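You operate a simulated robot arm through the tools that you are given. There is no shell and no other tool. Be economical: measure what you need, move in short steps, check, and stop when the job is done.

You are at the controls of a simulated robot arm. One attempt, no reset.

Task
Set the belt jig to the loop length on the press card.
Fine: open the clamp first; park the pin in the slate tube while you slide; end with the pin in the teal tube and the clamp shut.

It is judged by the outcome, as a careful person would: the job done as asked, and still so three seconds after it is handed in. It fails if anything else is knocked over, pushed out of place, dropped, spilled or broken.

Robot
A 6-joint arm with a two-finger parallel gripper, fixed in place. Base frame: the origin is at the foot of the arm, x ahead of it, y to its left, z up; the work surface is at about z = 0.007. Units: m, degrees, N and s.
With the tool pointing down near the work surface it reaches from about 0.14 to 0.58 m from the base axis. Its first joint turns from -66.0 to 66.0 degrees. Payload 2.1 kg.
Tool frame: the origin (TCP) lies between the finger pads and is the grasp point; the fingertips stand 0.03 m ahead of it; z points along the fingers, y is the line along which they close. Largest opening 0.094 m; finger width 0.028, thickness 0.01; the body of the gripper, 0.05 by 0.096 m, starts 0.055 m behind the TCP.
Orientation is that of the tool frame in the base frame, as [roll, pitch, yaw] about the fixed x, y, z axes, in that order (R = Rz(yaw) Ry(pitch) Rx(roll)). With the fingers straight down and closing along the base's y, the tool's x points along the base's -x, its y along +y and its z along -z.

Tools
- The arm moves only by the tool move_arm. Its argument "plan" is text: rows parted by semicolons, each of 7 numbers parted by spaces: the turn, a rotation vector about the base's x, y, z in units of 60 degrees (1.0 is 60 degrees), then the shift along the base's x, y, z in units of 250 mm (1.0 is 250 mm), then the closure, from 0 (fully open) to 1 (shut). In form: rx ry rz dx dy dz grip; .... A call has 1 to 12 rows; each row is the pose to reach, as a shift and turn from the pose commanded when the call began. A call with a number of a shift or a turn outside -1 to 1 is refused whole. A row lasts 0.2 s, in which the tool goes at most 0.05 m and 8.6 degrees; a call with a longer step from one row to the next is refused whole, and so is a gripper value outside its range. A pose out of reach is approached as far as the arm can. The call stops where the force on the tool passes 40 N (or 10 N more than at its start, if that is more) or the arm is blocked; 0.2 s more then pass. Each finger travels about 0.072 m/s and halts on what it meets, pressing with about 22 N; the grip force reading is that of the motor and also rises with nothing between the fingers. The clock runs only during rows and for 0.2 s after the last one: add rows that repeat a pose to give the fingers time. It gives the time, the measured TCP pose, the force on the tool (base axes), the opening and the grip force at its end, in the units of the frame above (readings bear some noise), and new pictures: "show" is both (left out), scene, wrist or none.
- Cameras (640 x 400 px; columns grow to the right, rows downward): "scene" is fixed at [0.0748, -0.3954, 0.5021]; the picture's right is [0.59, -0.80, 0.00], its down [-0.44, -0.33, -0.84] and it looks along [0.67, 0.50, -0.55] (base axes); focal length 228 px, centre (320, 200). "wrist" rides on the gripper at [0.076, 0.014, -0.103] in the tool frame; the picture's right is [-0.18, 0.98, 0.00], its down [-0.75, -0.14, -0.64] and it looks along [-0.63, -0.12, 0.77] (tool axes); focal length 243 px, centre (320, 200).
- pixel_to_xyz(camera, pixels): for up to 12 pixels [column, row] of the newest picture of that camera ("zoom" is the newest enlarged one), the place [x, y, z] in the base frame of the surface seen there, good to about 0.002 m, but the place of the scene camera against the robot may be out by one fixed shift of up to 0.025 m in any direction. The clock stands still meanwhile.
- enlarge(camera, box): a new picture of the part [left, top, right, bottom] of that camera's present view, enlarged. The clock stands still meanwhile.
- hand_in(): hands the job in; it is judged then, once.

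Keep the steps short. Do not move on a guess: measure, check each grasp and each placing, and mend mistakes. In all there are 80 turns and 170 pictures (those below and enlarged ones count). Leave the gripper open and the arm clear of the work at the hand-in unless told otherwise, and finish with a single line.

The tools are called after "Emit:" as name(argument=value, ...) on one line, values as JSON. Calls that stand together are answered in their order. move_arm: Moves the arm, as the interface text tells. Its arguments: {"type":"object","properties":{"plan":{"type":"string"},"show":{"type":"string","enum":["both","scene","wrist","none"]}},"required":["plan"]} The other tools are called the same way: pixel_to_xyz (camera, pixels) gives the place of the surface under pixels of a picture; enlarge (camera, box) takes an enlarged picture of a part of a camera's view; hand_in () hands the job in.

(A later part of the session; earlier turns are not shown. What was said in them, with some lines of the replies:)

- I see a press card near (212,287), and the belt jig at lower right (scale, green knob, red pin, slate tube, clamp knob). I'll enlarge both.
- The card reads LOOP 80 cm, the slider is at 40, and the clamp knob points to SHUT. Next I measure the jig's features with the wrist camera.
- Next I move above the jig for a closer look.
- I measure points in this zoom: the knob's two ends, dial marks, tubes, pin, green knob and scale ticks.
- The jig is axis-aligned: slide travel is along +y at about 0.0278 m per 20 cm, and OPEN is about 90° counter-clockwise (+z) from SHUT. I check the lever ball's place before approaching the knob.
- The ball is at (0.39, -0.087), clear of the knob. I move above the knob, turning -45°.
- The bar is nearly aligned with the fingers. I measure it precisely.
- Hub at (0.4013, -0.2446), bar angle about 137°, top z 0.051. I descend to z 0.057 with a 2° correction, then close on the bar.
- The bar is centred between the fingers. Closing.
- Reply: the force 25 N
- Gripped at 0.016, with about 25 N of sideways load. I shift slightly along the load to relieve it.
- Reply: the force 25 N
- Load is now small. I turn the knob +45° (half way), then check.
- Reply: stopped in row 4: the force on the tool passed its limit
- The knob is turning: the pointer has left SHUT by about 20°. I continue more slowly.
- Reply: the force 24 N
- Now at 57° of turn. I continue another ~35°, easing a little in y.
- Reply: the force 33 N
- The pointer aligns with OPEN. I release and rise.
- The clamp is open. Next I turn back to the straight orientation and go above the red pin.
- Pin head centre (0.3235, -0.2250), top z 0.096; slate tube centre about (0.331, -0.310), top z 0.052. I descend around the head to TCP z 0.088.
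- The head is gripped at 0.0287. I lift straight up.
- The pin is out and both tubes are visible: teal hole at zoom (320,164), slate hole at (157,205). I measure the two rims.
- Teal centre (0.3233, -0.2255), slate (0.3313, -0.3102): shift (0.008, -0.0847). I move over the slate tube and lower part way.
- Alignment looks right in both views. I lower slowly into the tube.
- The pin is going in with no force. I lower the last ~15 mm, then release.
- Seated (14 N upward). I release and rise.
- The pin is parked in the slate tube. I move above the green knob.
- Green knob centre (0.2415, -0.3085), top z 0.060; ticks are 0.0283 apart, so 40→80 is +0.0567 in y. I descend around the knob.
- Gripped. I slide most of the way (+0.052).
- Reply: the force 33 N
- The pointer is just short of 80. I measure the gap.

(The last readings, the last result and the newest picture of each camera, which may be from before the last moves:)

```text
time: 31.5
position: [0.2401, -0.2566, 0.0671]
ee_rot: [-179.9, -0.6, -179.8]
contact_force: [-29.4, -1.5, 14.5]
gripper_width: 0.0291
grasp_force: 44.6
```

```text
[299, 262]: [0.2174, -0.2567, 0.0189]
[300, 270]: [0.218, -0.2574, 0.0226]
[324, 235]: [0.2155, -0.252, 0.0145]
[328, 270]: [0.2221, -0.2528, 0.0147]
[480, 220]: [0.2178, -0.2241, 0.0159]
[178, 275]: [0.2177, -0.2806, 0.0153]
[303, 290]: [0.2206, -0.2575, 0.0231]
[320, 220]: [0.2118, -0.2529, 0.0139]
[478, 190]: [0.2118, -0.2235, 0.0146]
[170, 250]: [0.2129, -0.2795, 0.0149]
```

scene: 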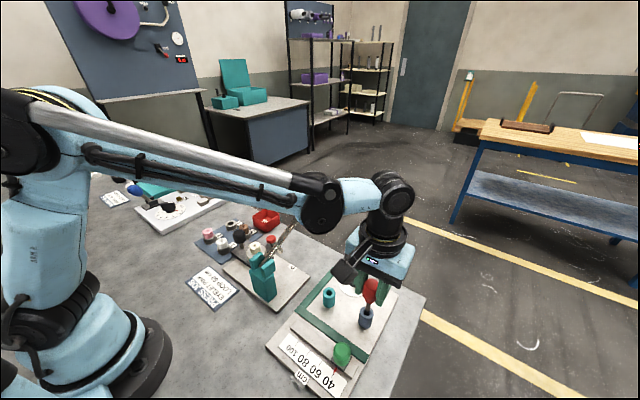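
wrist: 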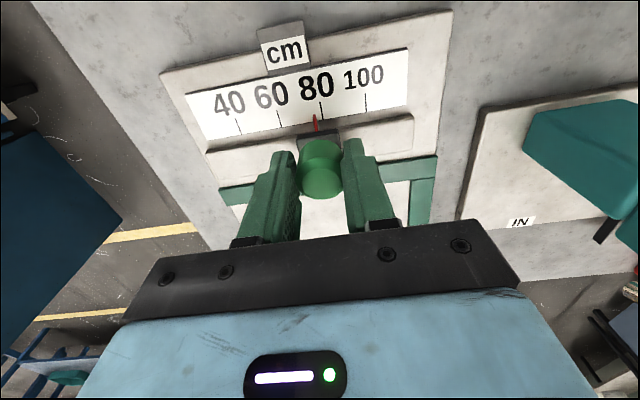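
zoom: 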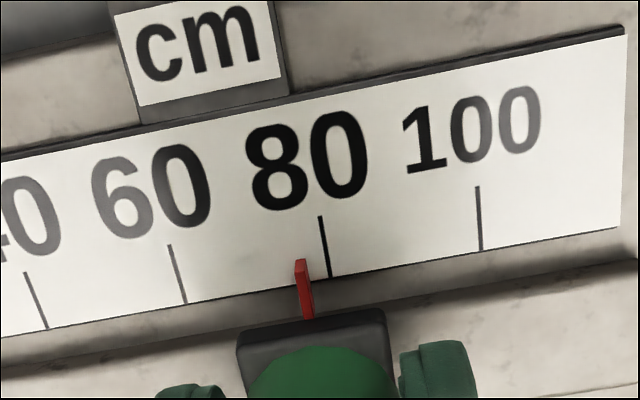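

Gap is 0.0047 m. I slide that much more, easing x.

Emit:
move_arm(plan="0 0 0 -0.004 0 0 1; 0 0 0 -0.004 0.01 0 1; 0 0 0 -0.004 0.019 0 1; 0 0 0 -0.004 0.019 0 1; 0 0 0 -0.004 0.019 0 1", show="wrist")

Emit:
enlarge(camera="wrist", box=[230, 40, 410, 155])

```text
time: 32.7
position: [0.2412, -0.2518, 0.0664]
ee_rot: [-179.9, -0.2, -179.7]
contact_force: [-10.8, -1.4, 18.0]
gripper_width: 0.029
grasp_force: 44.8
```

wrist: 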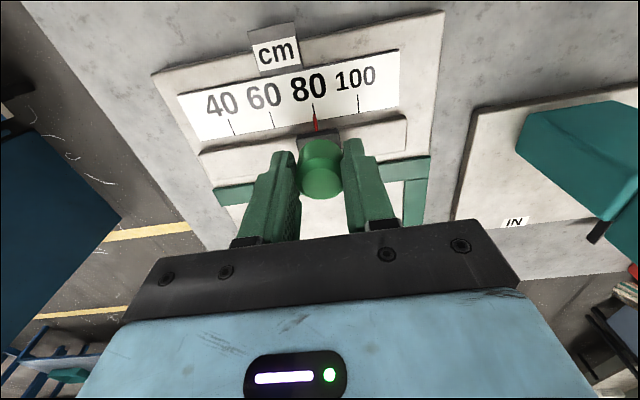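

```text
3.48 times, centred on (320, 98) of wrist
```

zoom: 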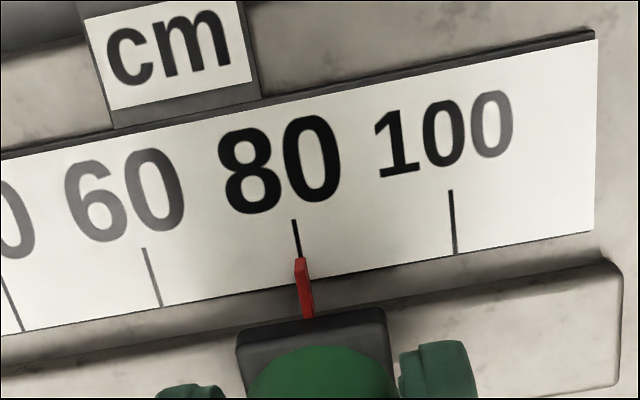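

The pointer lines up with the 80 tick. I release and rise.

Emit:
move_arm(plan="0 0 0 0 0 0 0.7; 0 0 0 0 0 0 0.4; 0 0 0 0 0 0 0.2; 0 0 0 0 0 0 0.2; 0 0 0 0 0 0.1 0.2; 0 0 0 0 0 0.25 0.2; 0 0 0 0 0 0.42 0.2; 0 0 0 0 0 0.52 0.2; 0 0 0 0 0 0.52 0.2", show="wrist")

Emit:
enlarge(camera="wrist", box=[220, 0, 440, 140])

```text
time: 34.7
position: [0.241, -0.252, 0.1979]
ee_rot: [180.0, -0.2, -179.8]
contact_force: [-0.4, -0.8, -0.4]
gripper_width: 0.0752
grasp_force: 0.1
```

wrist: 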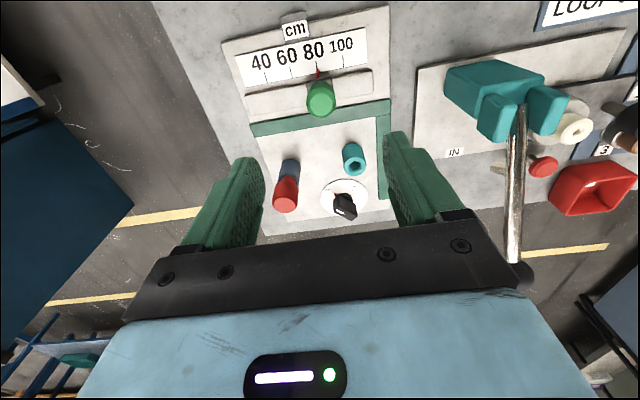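

```text
2.86 times, centred on (330, 70) of wrist
```

zoom: 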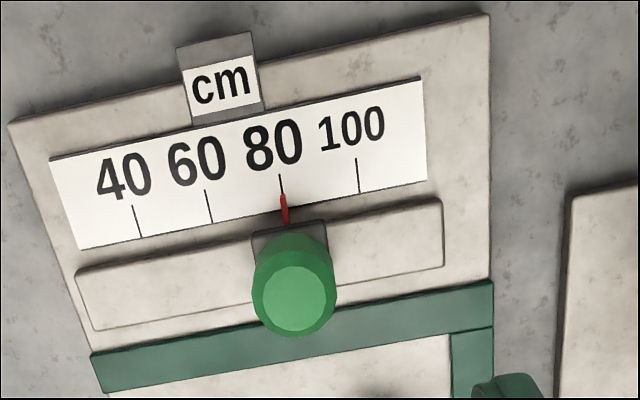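

Slider is at 80. Now I return above the pin in the slate tube.

Emit:
move_arm(plan="0 0 0 0.12 -0.08 0 0.2; 0 0 0 0.24 -0.16 0 0.2; 0 0 0 0.362 -0.232 0 0.2; 0 0 0 0.362 -0.232 0 0.2; 0 0 0 0.362 -0.232 0 0.2", show="wrist")

Emit:
enlarge(camera="wrist", box=[260, 40, 440, 160])

```text
time: 35.9
position: [0.3291, -0.311, 0.1976]
ee_rot: [-179.9, -0.2, -179.8]
contact_force: [-0.7, -0.3, -0.9]
gripper_width: 0.0751
grasp_force: 0.1
```

wrist: 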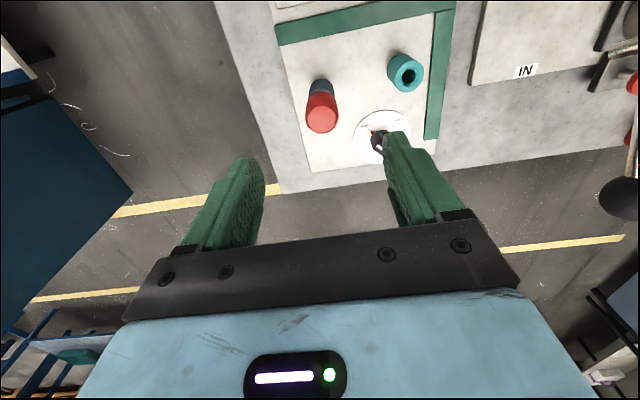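

```text
3.33 times, centred on (350, 100) of wrist
```

zoom: 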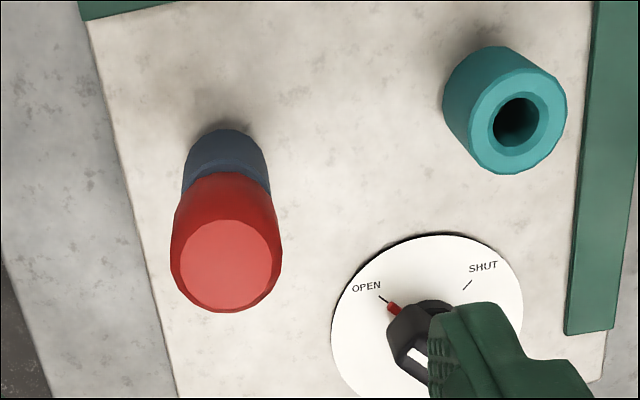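

Emit:
pixel_to_xyz(camera="zoom", pixels=[[182, 265], [270, 265], [225, 224], [225, 307], [225, 265]])

```text
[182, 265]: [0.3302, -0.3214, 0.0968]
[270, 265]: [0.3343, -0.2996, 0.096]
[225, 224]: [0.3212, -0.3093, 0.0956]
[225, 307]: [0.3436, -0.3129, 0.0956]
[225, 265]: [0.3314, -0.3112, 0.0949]
```

Pin centre (0.332, -0.311), top z 0.096. I descend and grip.

Emit:
move_arm(plan="0 0 0 0.006 0 -0.15 0.2; 0 0 0 0.006 0 -0.28 0.2; 0 0 0 0.006 0 -0.38 0.2; 0 0 0 0.006 0 -0.432 0.2; 0 0 0 0.006 0 -0.432 0.2; 0 0 0 0.006 0 -0.432 0.5; 0 0 0 0.006 0 -0.432 0.8; 0 0 0 0.006 0 -0.432 0.9; 0 0 0 0.006 0 -0.432 0.9; 0 0 0 0.006 0 -0.432 0.9", show="wrist")

```text
time: 38.1
position: [0.3327, -0.3094, 0.0892]
ee_rot: [-180.0, -0.2, -179.8]
contact_force: [-0.1, -0.3, 0.7]
gripper_width: 0.029
grasp_force: 22.1
```

wrist: 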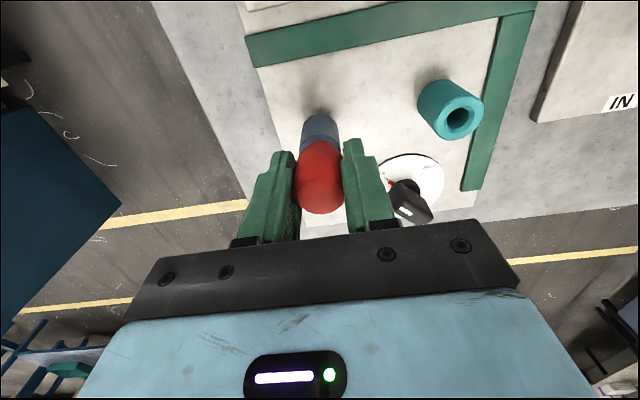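

Gripped with no side load. I lift straight up 0.1 m.

Emit:
move_arm(plan="0 0 0 0 0 0.05 1; 0 0 0 0 0 0.1 1; 0 0 0 0 0 0.2 1; 0 0 0 0 0 0.3 1; 0 0 0 0 0 0.4 1; 0 0 0 0 0 0.4 1; 0 0 0 0 0 0.4 1", show="wrist")

Emit:
enlarge(camera="wrist", box=[280, 40, 440, 160])

```text
time: 39.7
position: [0.3326, -0.3105, 0.1879]
ee_rot: [-179.9, -0.2, -179.8]
contact_force: [0.1, -0.4, -0.3]
gripper_width: 0.0287
grasp_force: 22.1
```

wrist: 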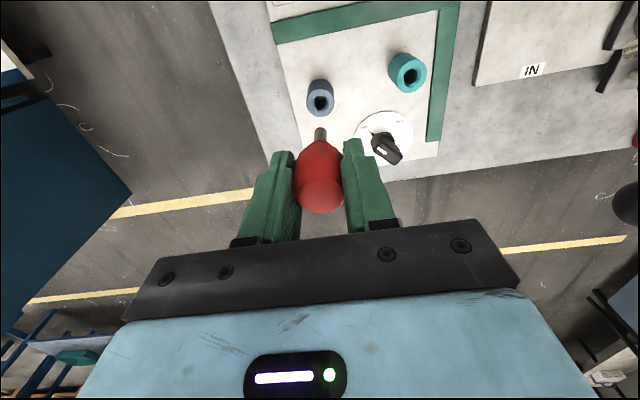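

```text
3.33 times, centred on (360, 100) of wrist
```

zoom: 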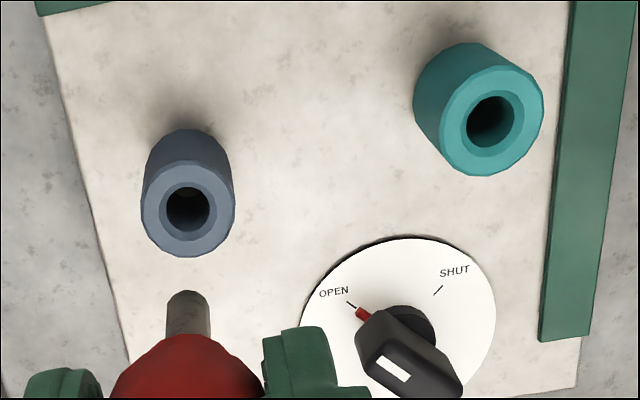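

The pin is out. I move over the teal tube by the reverse shift and lower part way.

Emit:
move_arm(plan="0 0 0 -0.016 0.17 0 1; 0 0 0 -0.033 0.338 0 1; 0 0 0 -0.033 0.338 0 1; 0 0 0 -0.033 0.338 -0.1 1; 0 0 0 -0.033 0.338 -0.18 1; 0 0 0 -0.033 0.338 -0.22 1; 0 0 0 -0.033 0.338 -0.22 1", show="both")

Emit:
enlarge(camera="wrist", box=[260, 90, 380, 220])

Emit:
enlarge(camera="scene", box=[280, 230, 390, 330])

```text
time: 41.3
position: [0.3228, -0.2244, 0.133]
ee_rot: [-179.9, -0.2, -179.8]
contact_force: [0.5, 0.5, -0.8]
gripper_width: 0.0288
grasp_force: 21.9
```

scene: 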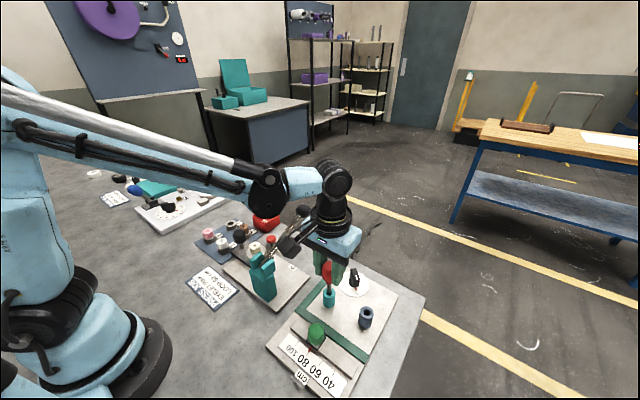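
wrist: 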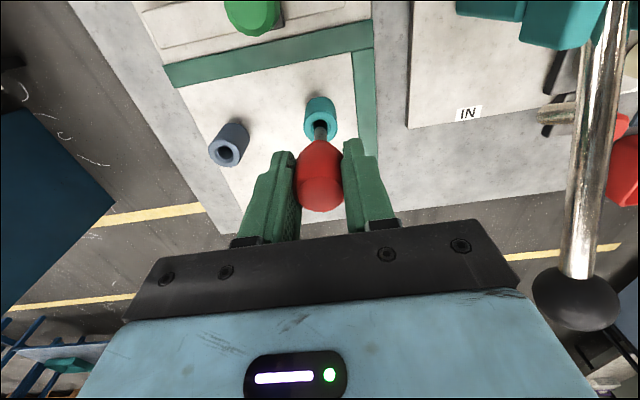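

```text
3.08 times, centred on (320, 155) of wrist
```

zoom: 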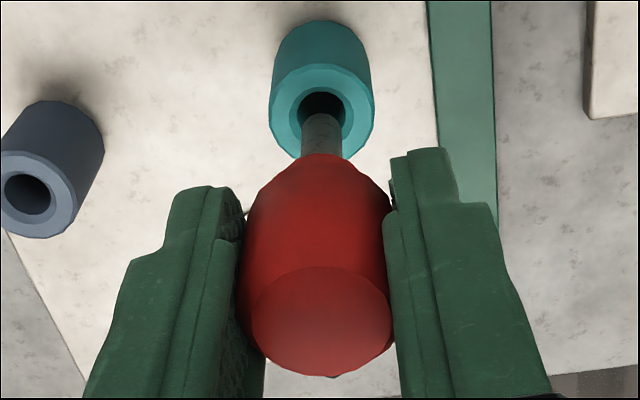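

```text
4.00 times, centred on (335, 280) of scene
```

zoom: 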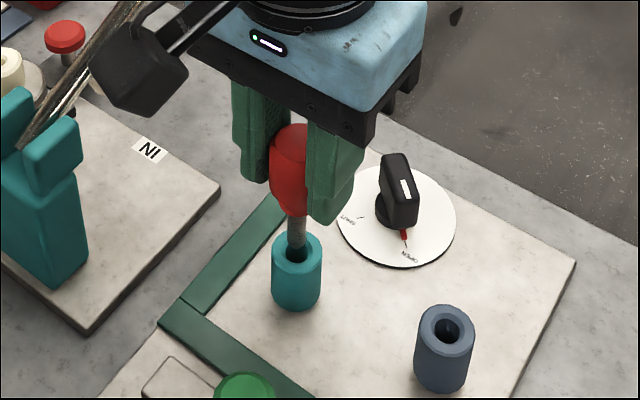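

Aligned over the teal hole. I lower in slowly.

Emit:
move_arm(plan="0 0 0 0 0 -0.025 1; 0 0 0 0 0 -0.05 1; 0 0 0 0 0 -0.075 1; 0 0 0 0 0 -0.1 1; 0 0 0 0 0 -0.12 1; 0 0 0 0 0 -0.14 1; 0 0 0 0 0 -0.16 1; 0 0 0 0 0 -0.172 1; 0 0 0 0 0 -0.177 1; 0 0 0 0 0 -0.177 1", show="wrist")

Emit:
enlarge(camera="scene", box=[280, 230, 390, 330])

```text
time: 43.5
position: [0.324, -0.2257, 0.0891]
ee_rot: [-179.9, -0.3, -179.9]
contact_force: [-2.3, 0.9, 6.0]
gripper_width: 0.0289
grasp_force: 22.0
```

wrist: 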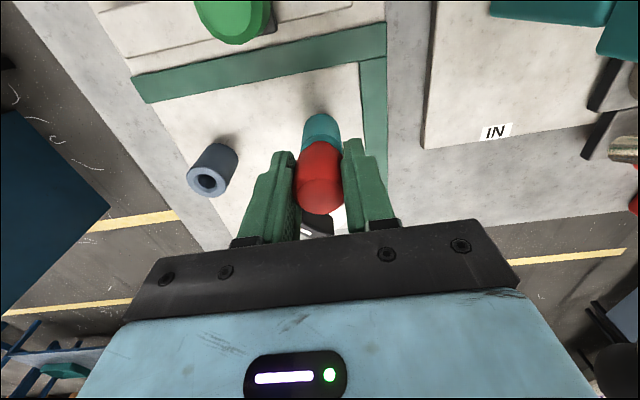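

```text
4.00 times, centred on (335, 280) of scene
```

zoom: 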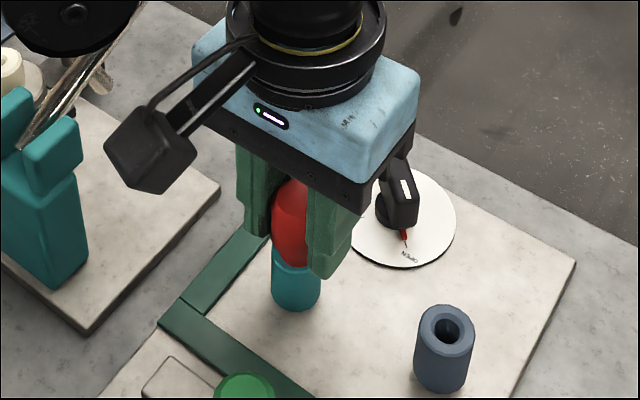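

Seated in the teal tube (z 0.089, same depth as originally). I release and rise.

Emit:
move_arm(plan="0 0 0 0 0 0 0.7; 0 0 0 0 0 0 0.4; 0 0 0 0 0 0 0.2; 0 0 0 0 0 0 0.2; 0 0 0 0 0 0.1 0.2; 0 0 0 0 0 0.25 0.2; 0 0 0 0 0 0.42 0.2; 0 0 0 0 0 0.46 0.2; 0 0 0 0 0 0.46 0.2", show="wrist")

```text
time: 45.5
position: [0.3203, -0.2247, 0.2057]
ee_rot: [-179.9, -0.3, -179.9]
contact_force: [-0.1, 0.4, -0.3]
gripper_width: 0.0751
grasp_force: 0.0
```

wrist: 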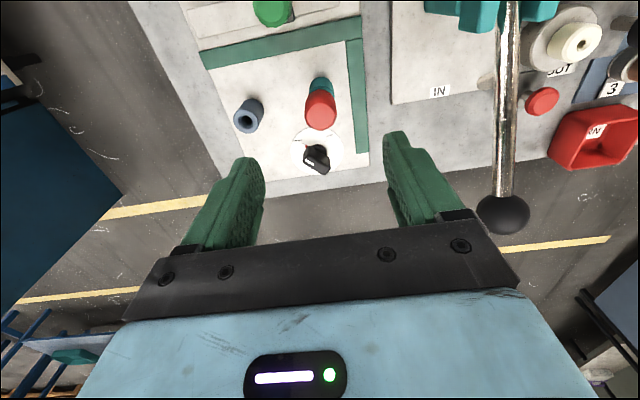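

The pin is in the teal tube. I return above the clamp knob with the fingers turned across its bar.

Emit:
move_arm(plan="0 0 0.13 0.05 -0.015 0 0.2; 0 0 0.26 0.1 -0.03 0 0.2; 0 0 0.39 0.16 -0.045 0 0.2; 0 0 0.52 0.22 -0.06 0 0.2; 0 0 0.65 0.28 -0.075 0 0.2; 0 0 0.78 0.32 -0.08 0 0.2; 0 0 0.79 0.32 -0.08 0 0.2; 0 0 0.79 0.32 -0.08 0 0.2", show="wrist")

Emit:
enlarge(camera="wrist", box=[220, 30, 420, 155])

```text
time: 47.3
position: [0.4036, -0.2462, 0.2044]
ee_rot: [-179.9, -0.2, -132.3]
contact_force: [0.8, 0.0, -0.3]
gripper_width: 0.0752
grasp_force: 0.1
```

wrist: 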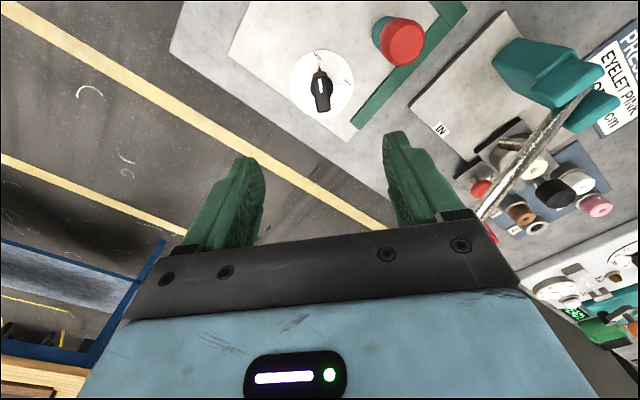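

```text
3.20 times, centred on (320, 92) of wrist
```

zoom: 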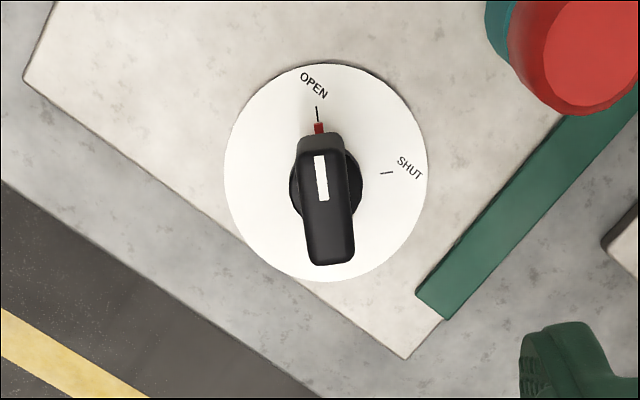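

Emit:
move_arm(plan="0 0 0 -0.006 0.003 -0.15 0.3; 0 0 0 -0.006 0.003 -0.3 0.3; 0 0 0 -0.006 0.003 -0.43 0.3; 0 0 0 -0.006 0.003 -0.52 0.3; 0 0 0 -0.006 0.003 -0.57 0.3; 0 0 0 -0.006 0.003 -0.592 0.3; 0 0 0 -0.006 0.003 -0.592 0.6; 0 0 0 -0.006 0.003 -0.592 0.9; 0 0 0 -0.006 0.003 -0.592 1; 0 0 0 -0.006 0.003 -0.592 1; 0 0 0 -0.006 0.003 -0.592 1", show="wrist")

```text
time: 49.7
position: [0.4035, -0.2442, 0.0559]
ee_rot: [-179.8, 0.0, -132.5]
contact_force: [16.3, -8.9, -10.9]
gripper_width: 0.0157
grasp_force: 45.0
```

wrist: 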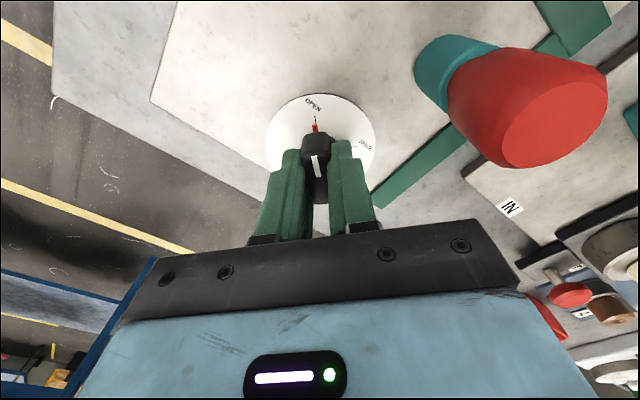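

Gripped. I turn clockwise (-z) in small steps, first ~34°.

Emit:
move_arm(plan="0 0 -0.05 0 0 0 1; 0 0 -0.1 0 0 0 1; 0 0 -0.15 0 0 0 1; 0 0 -0.2 0 0 0 1; 0 0 -0.25 0 0 0 1; 0 0 -0.3 0 0 0 1; 0 0 -0.35 0 0 0 1; 0 0 -0.4 0 0 0 1; 0 0 -0.45 0 0 0 1; 0 0 -0.5 0 0 0 1; 0 0 -0.55 0 0 0 1; 0 0 -0.6 0 0 0 1", show="wrist")

```text
time: 50.5
position: [0.403, -0.2449, 0.0545]
ee_rot: [-179.6, -0.1, -140.6]
contact_force: [4.5, -0.9, -3.6]
gripper_width: 0.0155
grasp_force: 45.3
stopped in row 3: the force on the tool passed its limit (the readings are from after the stop); the commanded pose is now the measured one
```

wrist: 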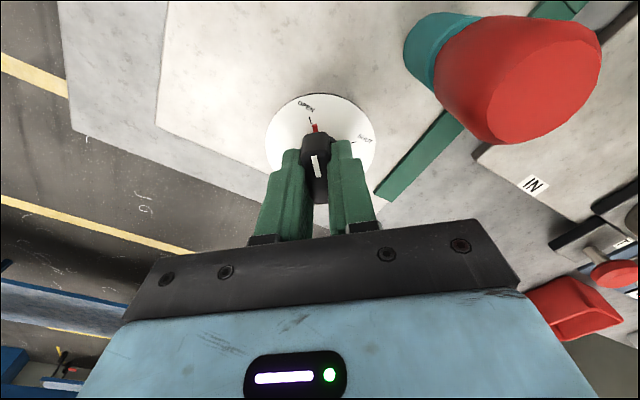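

It is turning. I continue with a small shift to follow the pivot.

Emit:
move_arm(plan="0 0 -0.05 0 0 0 1; 0 0 -0.1 0 -0.001 0 1; 0 0 -0.15 0 -0.001 0 1; 0 0 -0.2 -0.001 -0.001 0 1; 0 0 -0.25 -0.001 -0.002 0 1; 0 0 -0.3 -0.001 -0.002 0 1; 0 0 -0.35 -0.001 -0.003 0 1; 0 0 -0.4 -0.002 -0.003 0 1; 0 0 -0.45 -0.002 -0.004 0 1; 0 0 -0.5 -0.002 -0.004 0 1; 0 0 -0.55 -0.002 -0.004 0 1; 0 0 -0.6 -0.002 -0.004 0 1", show="wrist")

```text
time: 53.1
position: [0.403, -0.2453, 0.0557]
ee_rot: [-179.9, 0.1, -176.7]
contact_force: [1.8, 23.4, 22.0]
gripper_width: 0.0159
grasp_force: 44.8
```

wrist: 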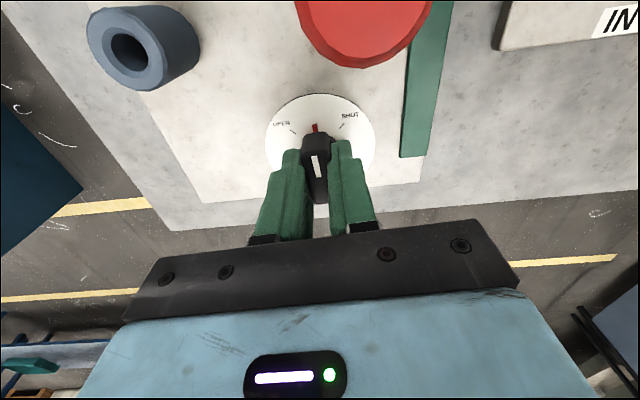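

Half way. I ease y and z, and turn on.

Emit:
move_arm(plan="0 0 0 0 0.004 0.002 1; 0 0 -0.05 0 0.004 0.002 1; 0 0 -0.1 0 0.004 0.002 1; 0 0 -0.15 -0.001 0.004 0.002 1; 0 0 -0.2 -0.001 0.004 0.002 1; 0 0 -0.25 -0.002 0.004 0.002 1; 0 0 -0.3 -0.002 0.004 0.002 1; 0 0 -0.35 -0.003 0.004 0.002 1; 0 0 -0.4 -0.003 0.004 0.002 1; 0 0 -0.45 -0.004 0.004 0.002 1; 0 0 -0.5 -0.004 0.004 0.002 1", show="none")

```text
time: 55.3
position: [0.4018, -0.2449, 0.0561]
ee_rot: [-179.9, 0.1, 157.3]
contact_force: [2.9, -1.7, -5.6]
gripper_width: 0.0158
grasp_force: 44.9
stopped in row 10: the force on the tool passed its limit (the readings are from after the stop); the commanded pose is now the measured one
```

Emit:
move_arm(plan="0 0 -0.05 0 0 0 1; 0 0 -0.1 0 0 0 1; 0 0 -0.15 0 0 0 1; 0 0 -0.2 0 0 0 1; 0 0 -0.25 0 0 0 1; 0 0 -0.3 0 0 0 1; 0 0 -0.33 0 0 0 1; 0 0 -0.345 0 0 0 1; 0 0 -0.345 0 0 0 1", show="wrist")

Emit:
enlarge(camera="wrist", box=[240, 80, 400, 180])

```text
time: 57.3
position: [0.4027, -0.2445, 0.0557]
ee_rot: [-180.0, 0.0, 136.8]
contact_force: [4.6, 7.3, -7.5]
gripper_width: 0.016
grasp_force: 45.1
```

wrist: 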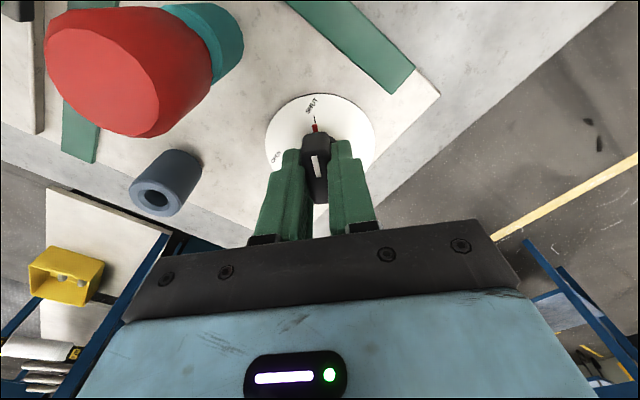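

```text
4.00 times, centred on (320, 130) of wrist
```

zoom: 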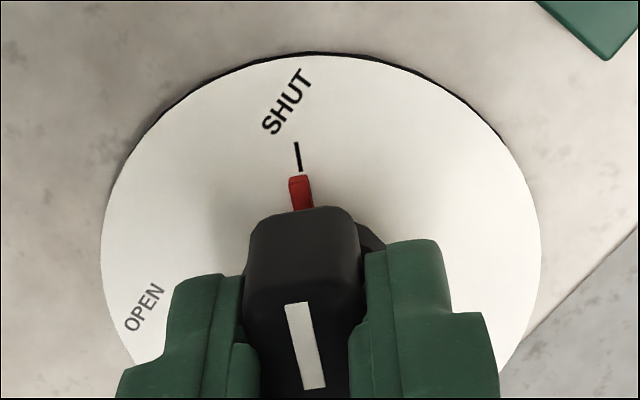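

The pointer is at SHUT. I release and rise well clear.

Emit:
move_arm(plan="0 0 0 0 0 0 0.6; 0 0 0 0 0 0 0.4; 0 0 0 0 0 0 0.3; 0 0 0 0 0 0.1 0.3; 0 0 0 0 0 0.28 0.2; 0 0 0 0 0 0.46 0; 0 0 0 0 0 0.6 0; 0 0 0 0 0 0.6 0", show="both")

Emit:
enlarge(camera="wrist", box=[220, 30, 420, 155])

Emit:
enlarge(camera="scene", box=[250, 240, 430, 400])

```text
time: 59.1
position: [0.4024, -0.2432, 0.2068]
ee_rot: [-179.9, 0.1, 136.7]
contact_force: [-0.3, 0.8, 0.5]
gripper_width: 0.0941
grasp_force: 0.0
```

scene: 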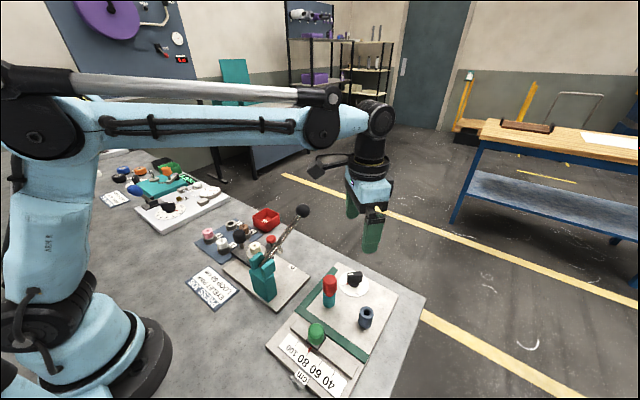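
wrist: 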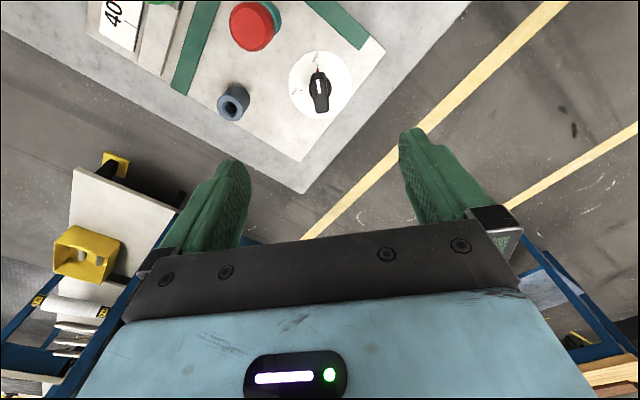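

```text
3.20 times, centred on (320, 92) of wrist
```

zoom: 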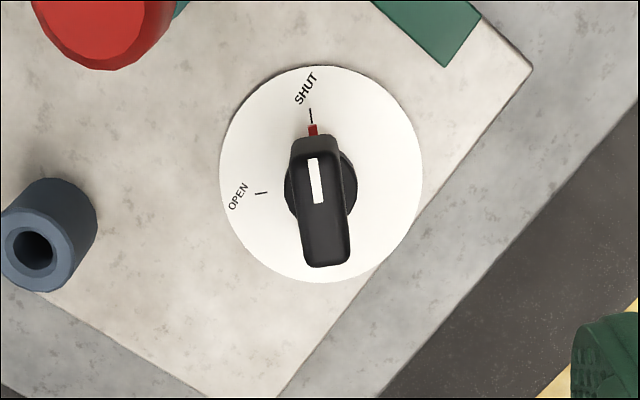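

```text
2.50 times, centred on (340, 320) of scene
```

zoom: 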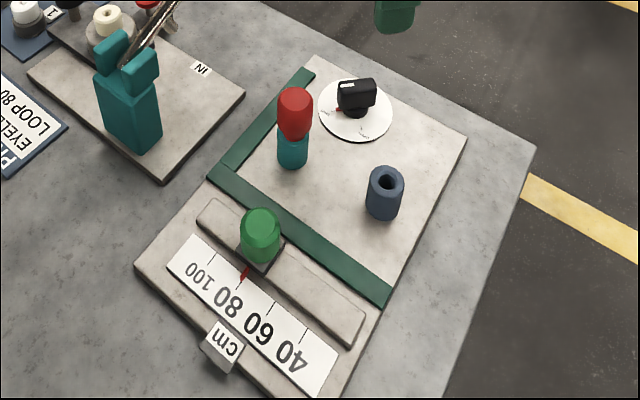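

The slider is at 80, the pin is in the teal tube, the clamp reads SHUT, nothing else has moved, and the arm is clear with the gripper open. Handing in.

Emit:
hand_in()

```text
The job is handed in.
```

The belt jig is set to 80 cm as the press card asks, with the pin in the teal tube and the clamp shut, and the job is handed in.
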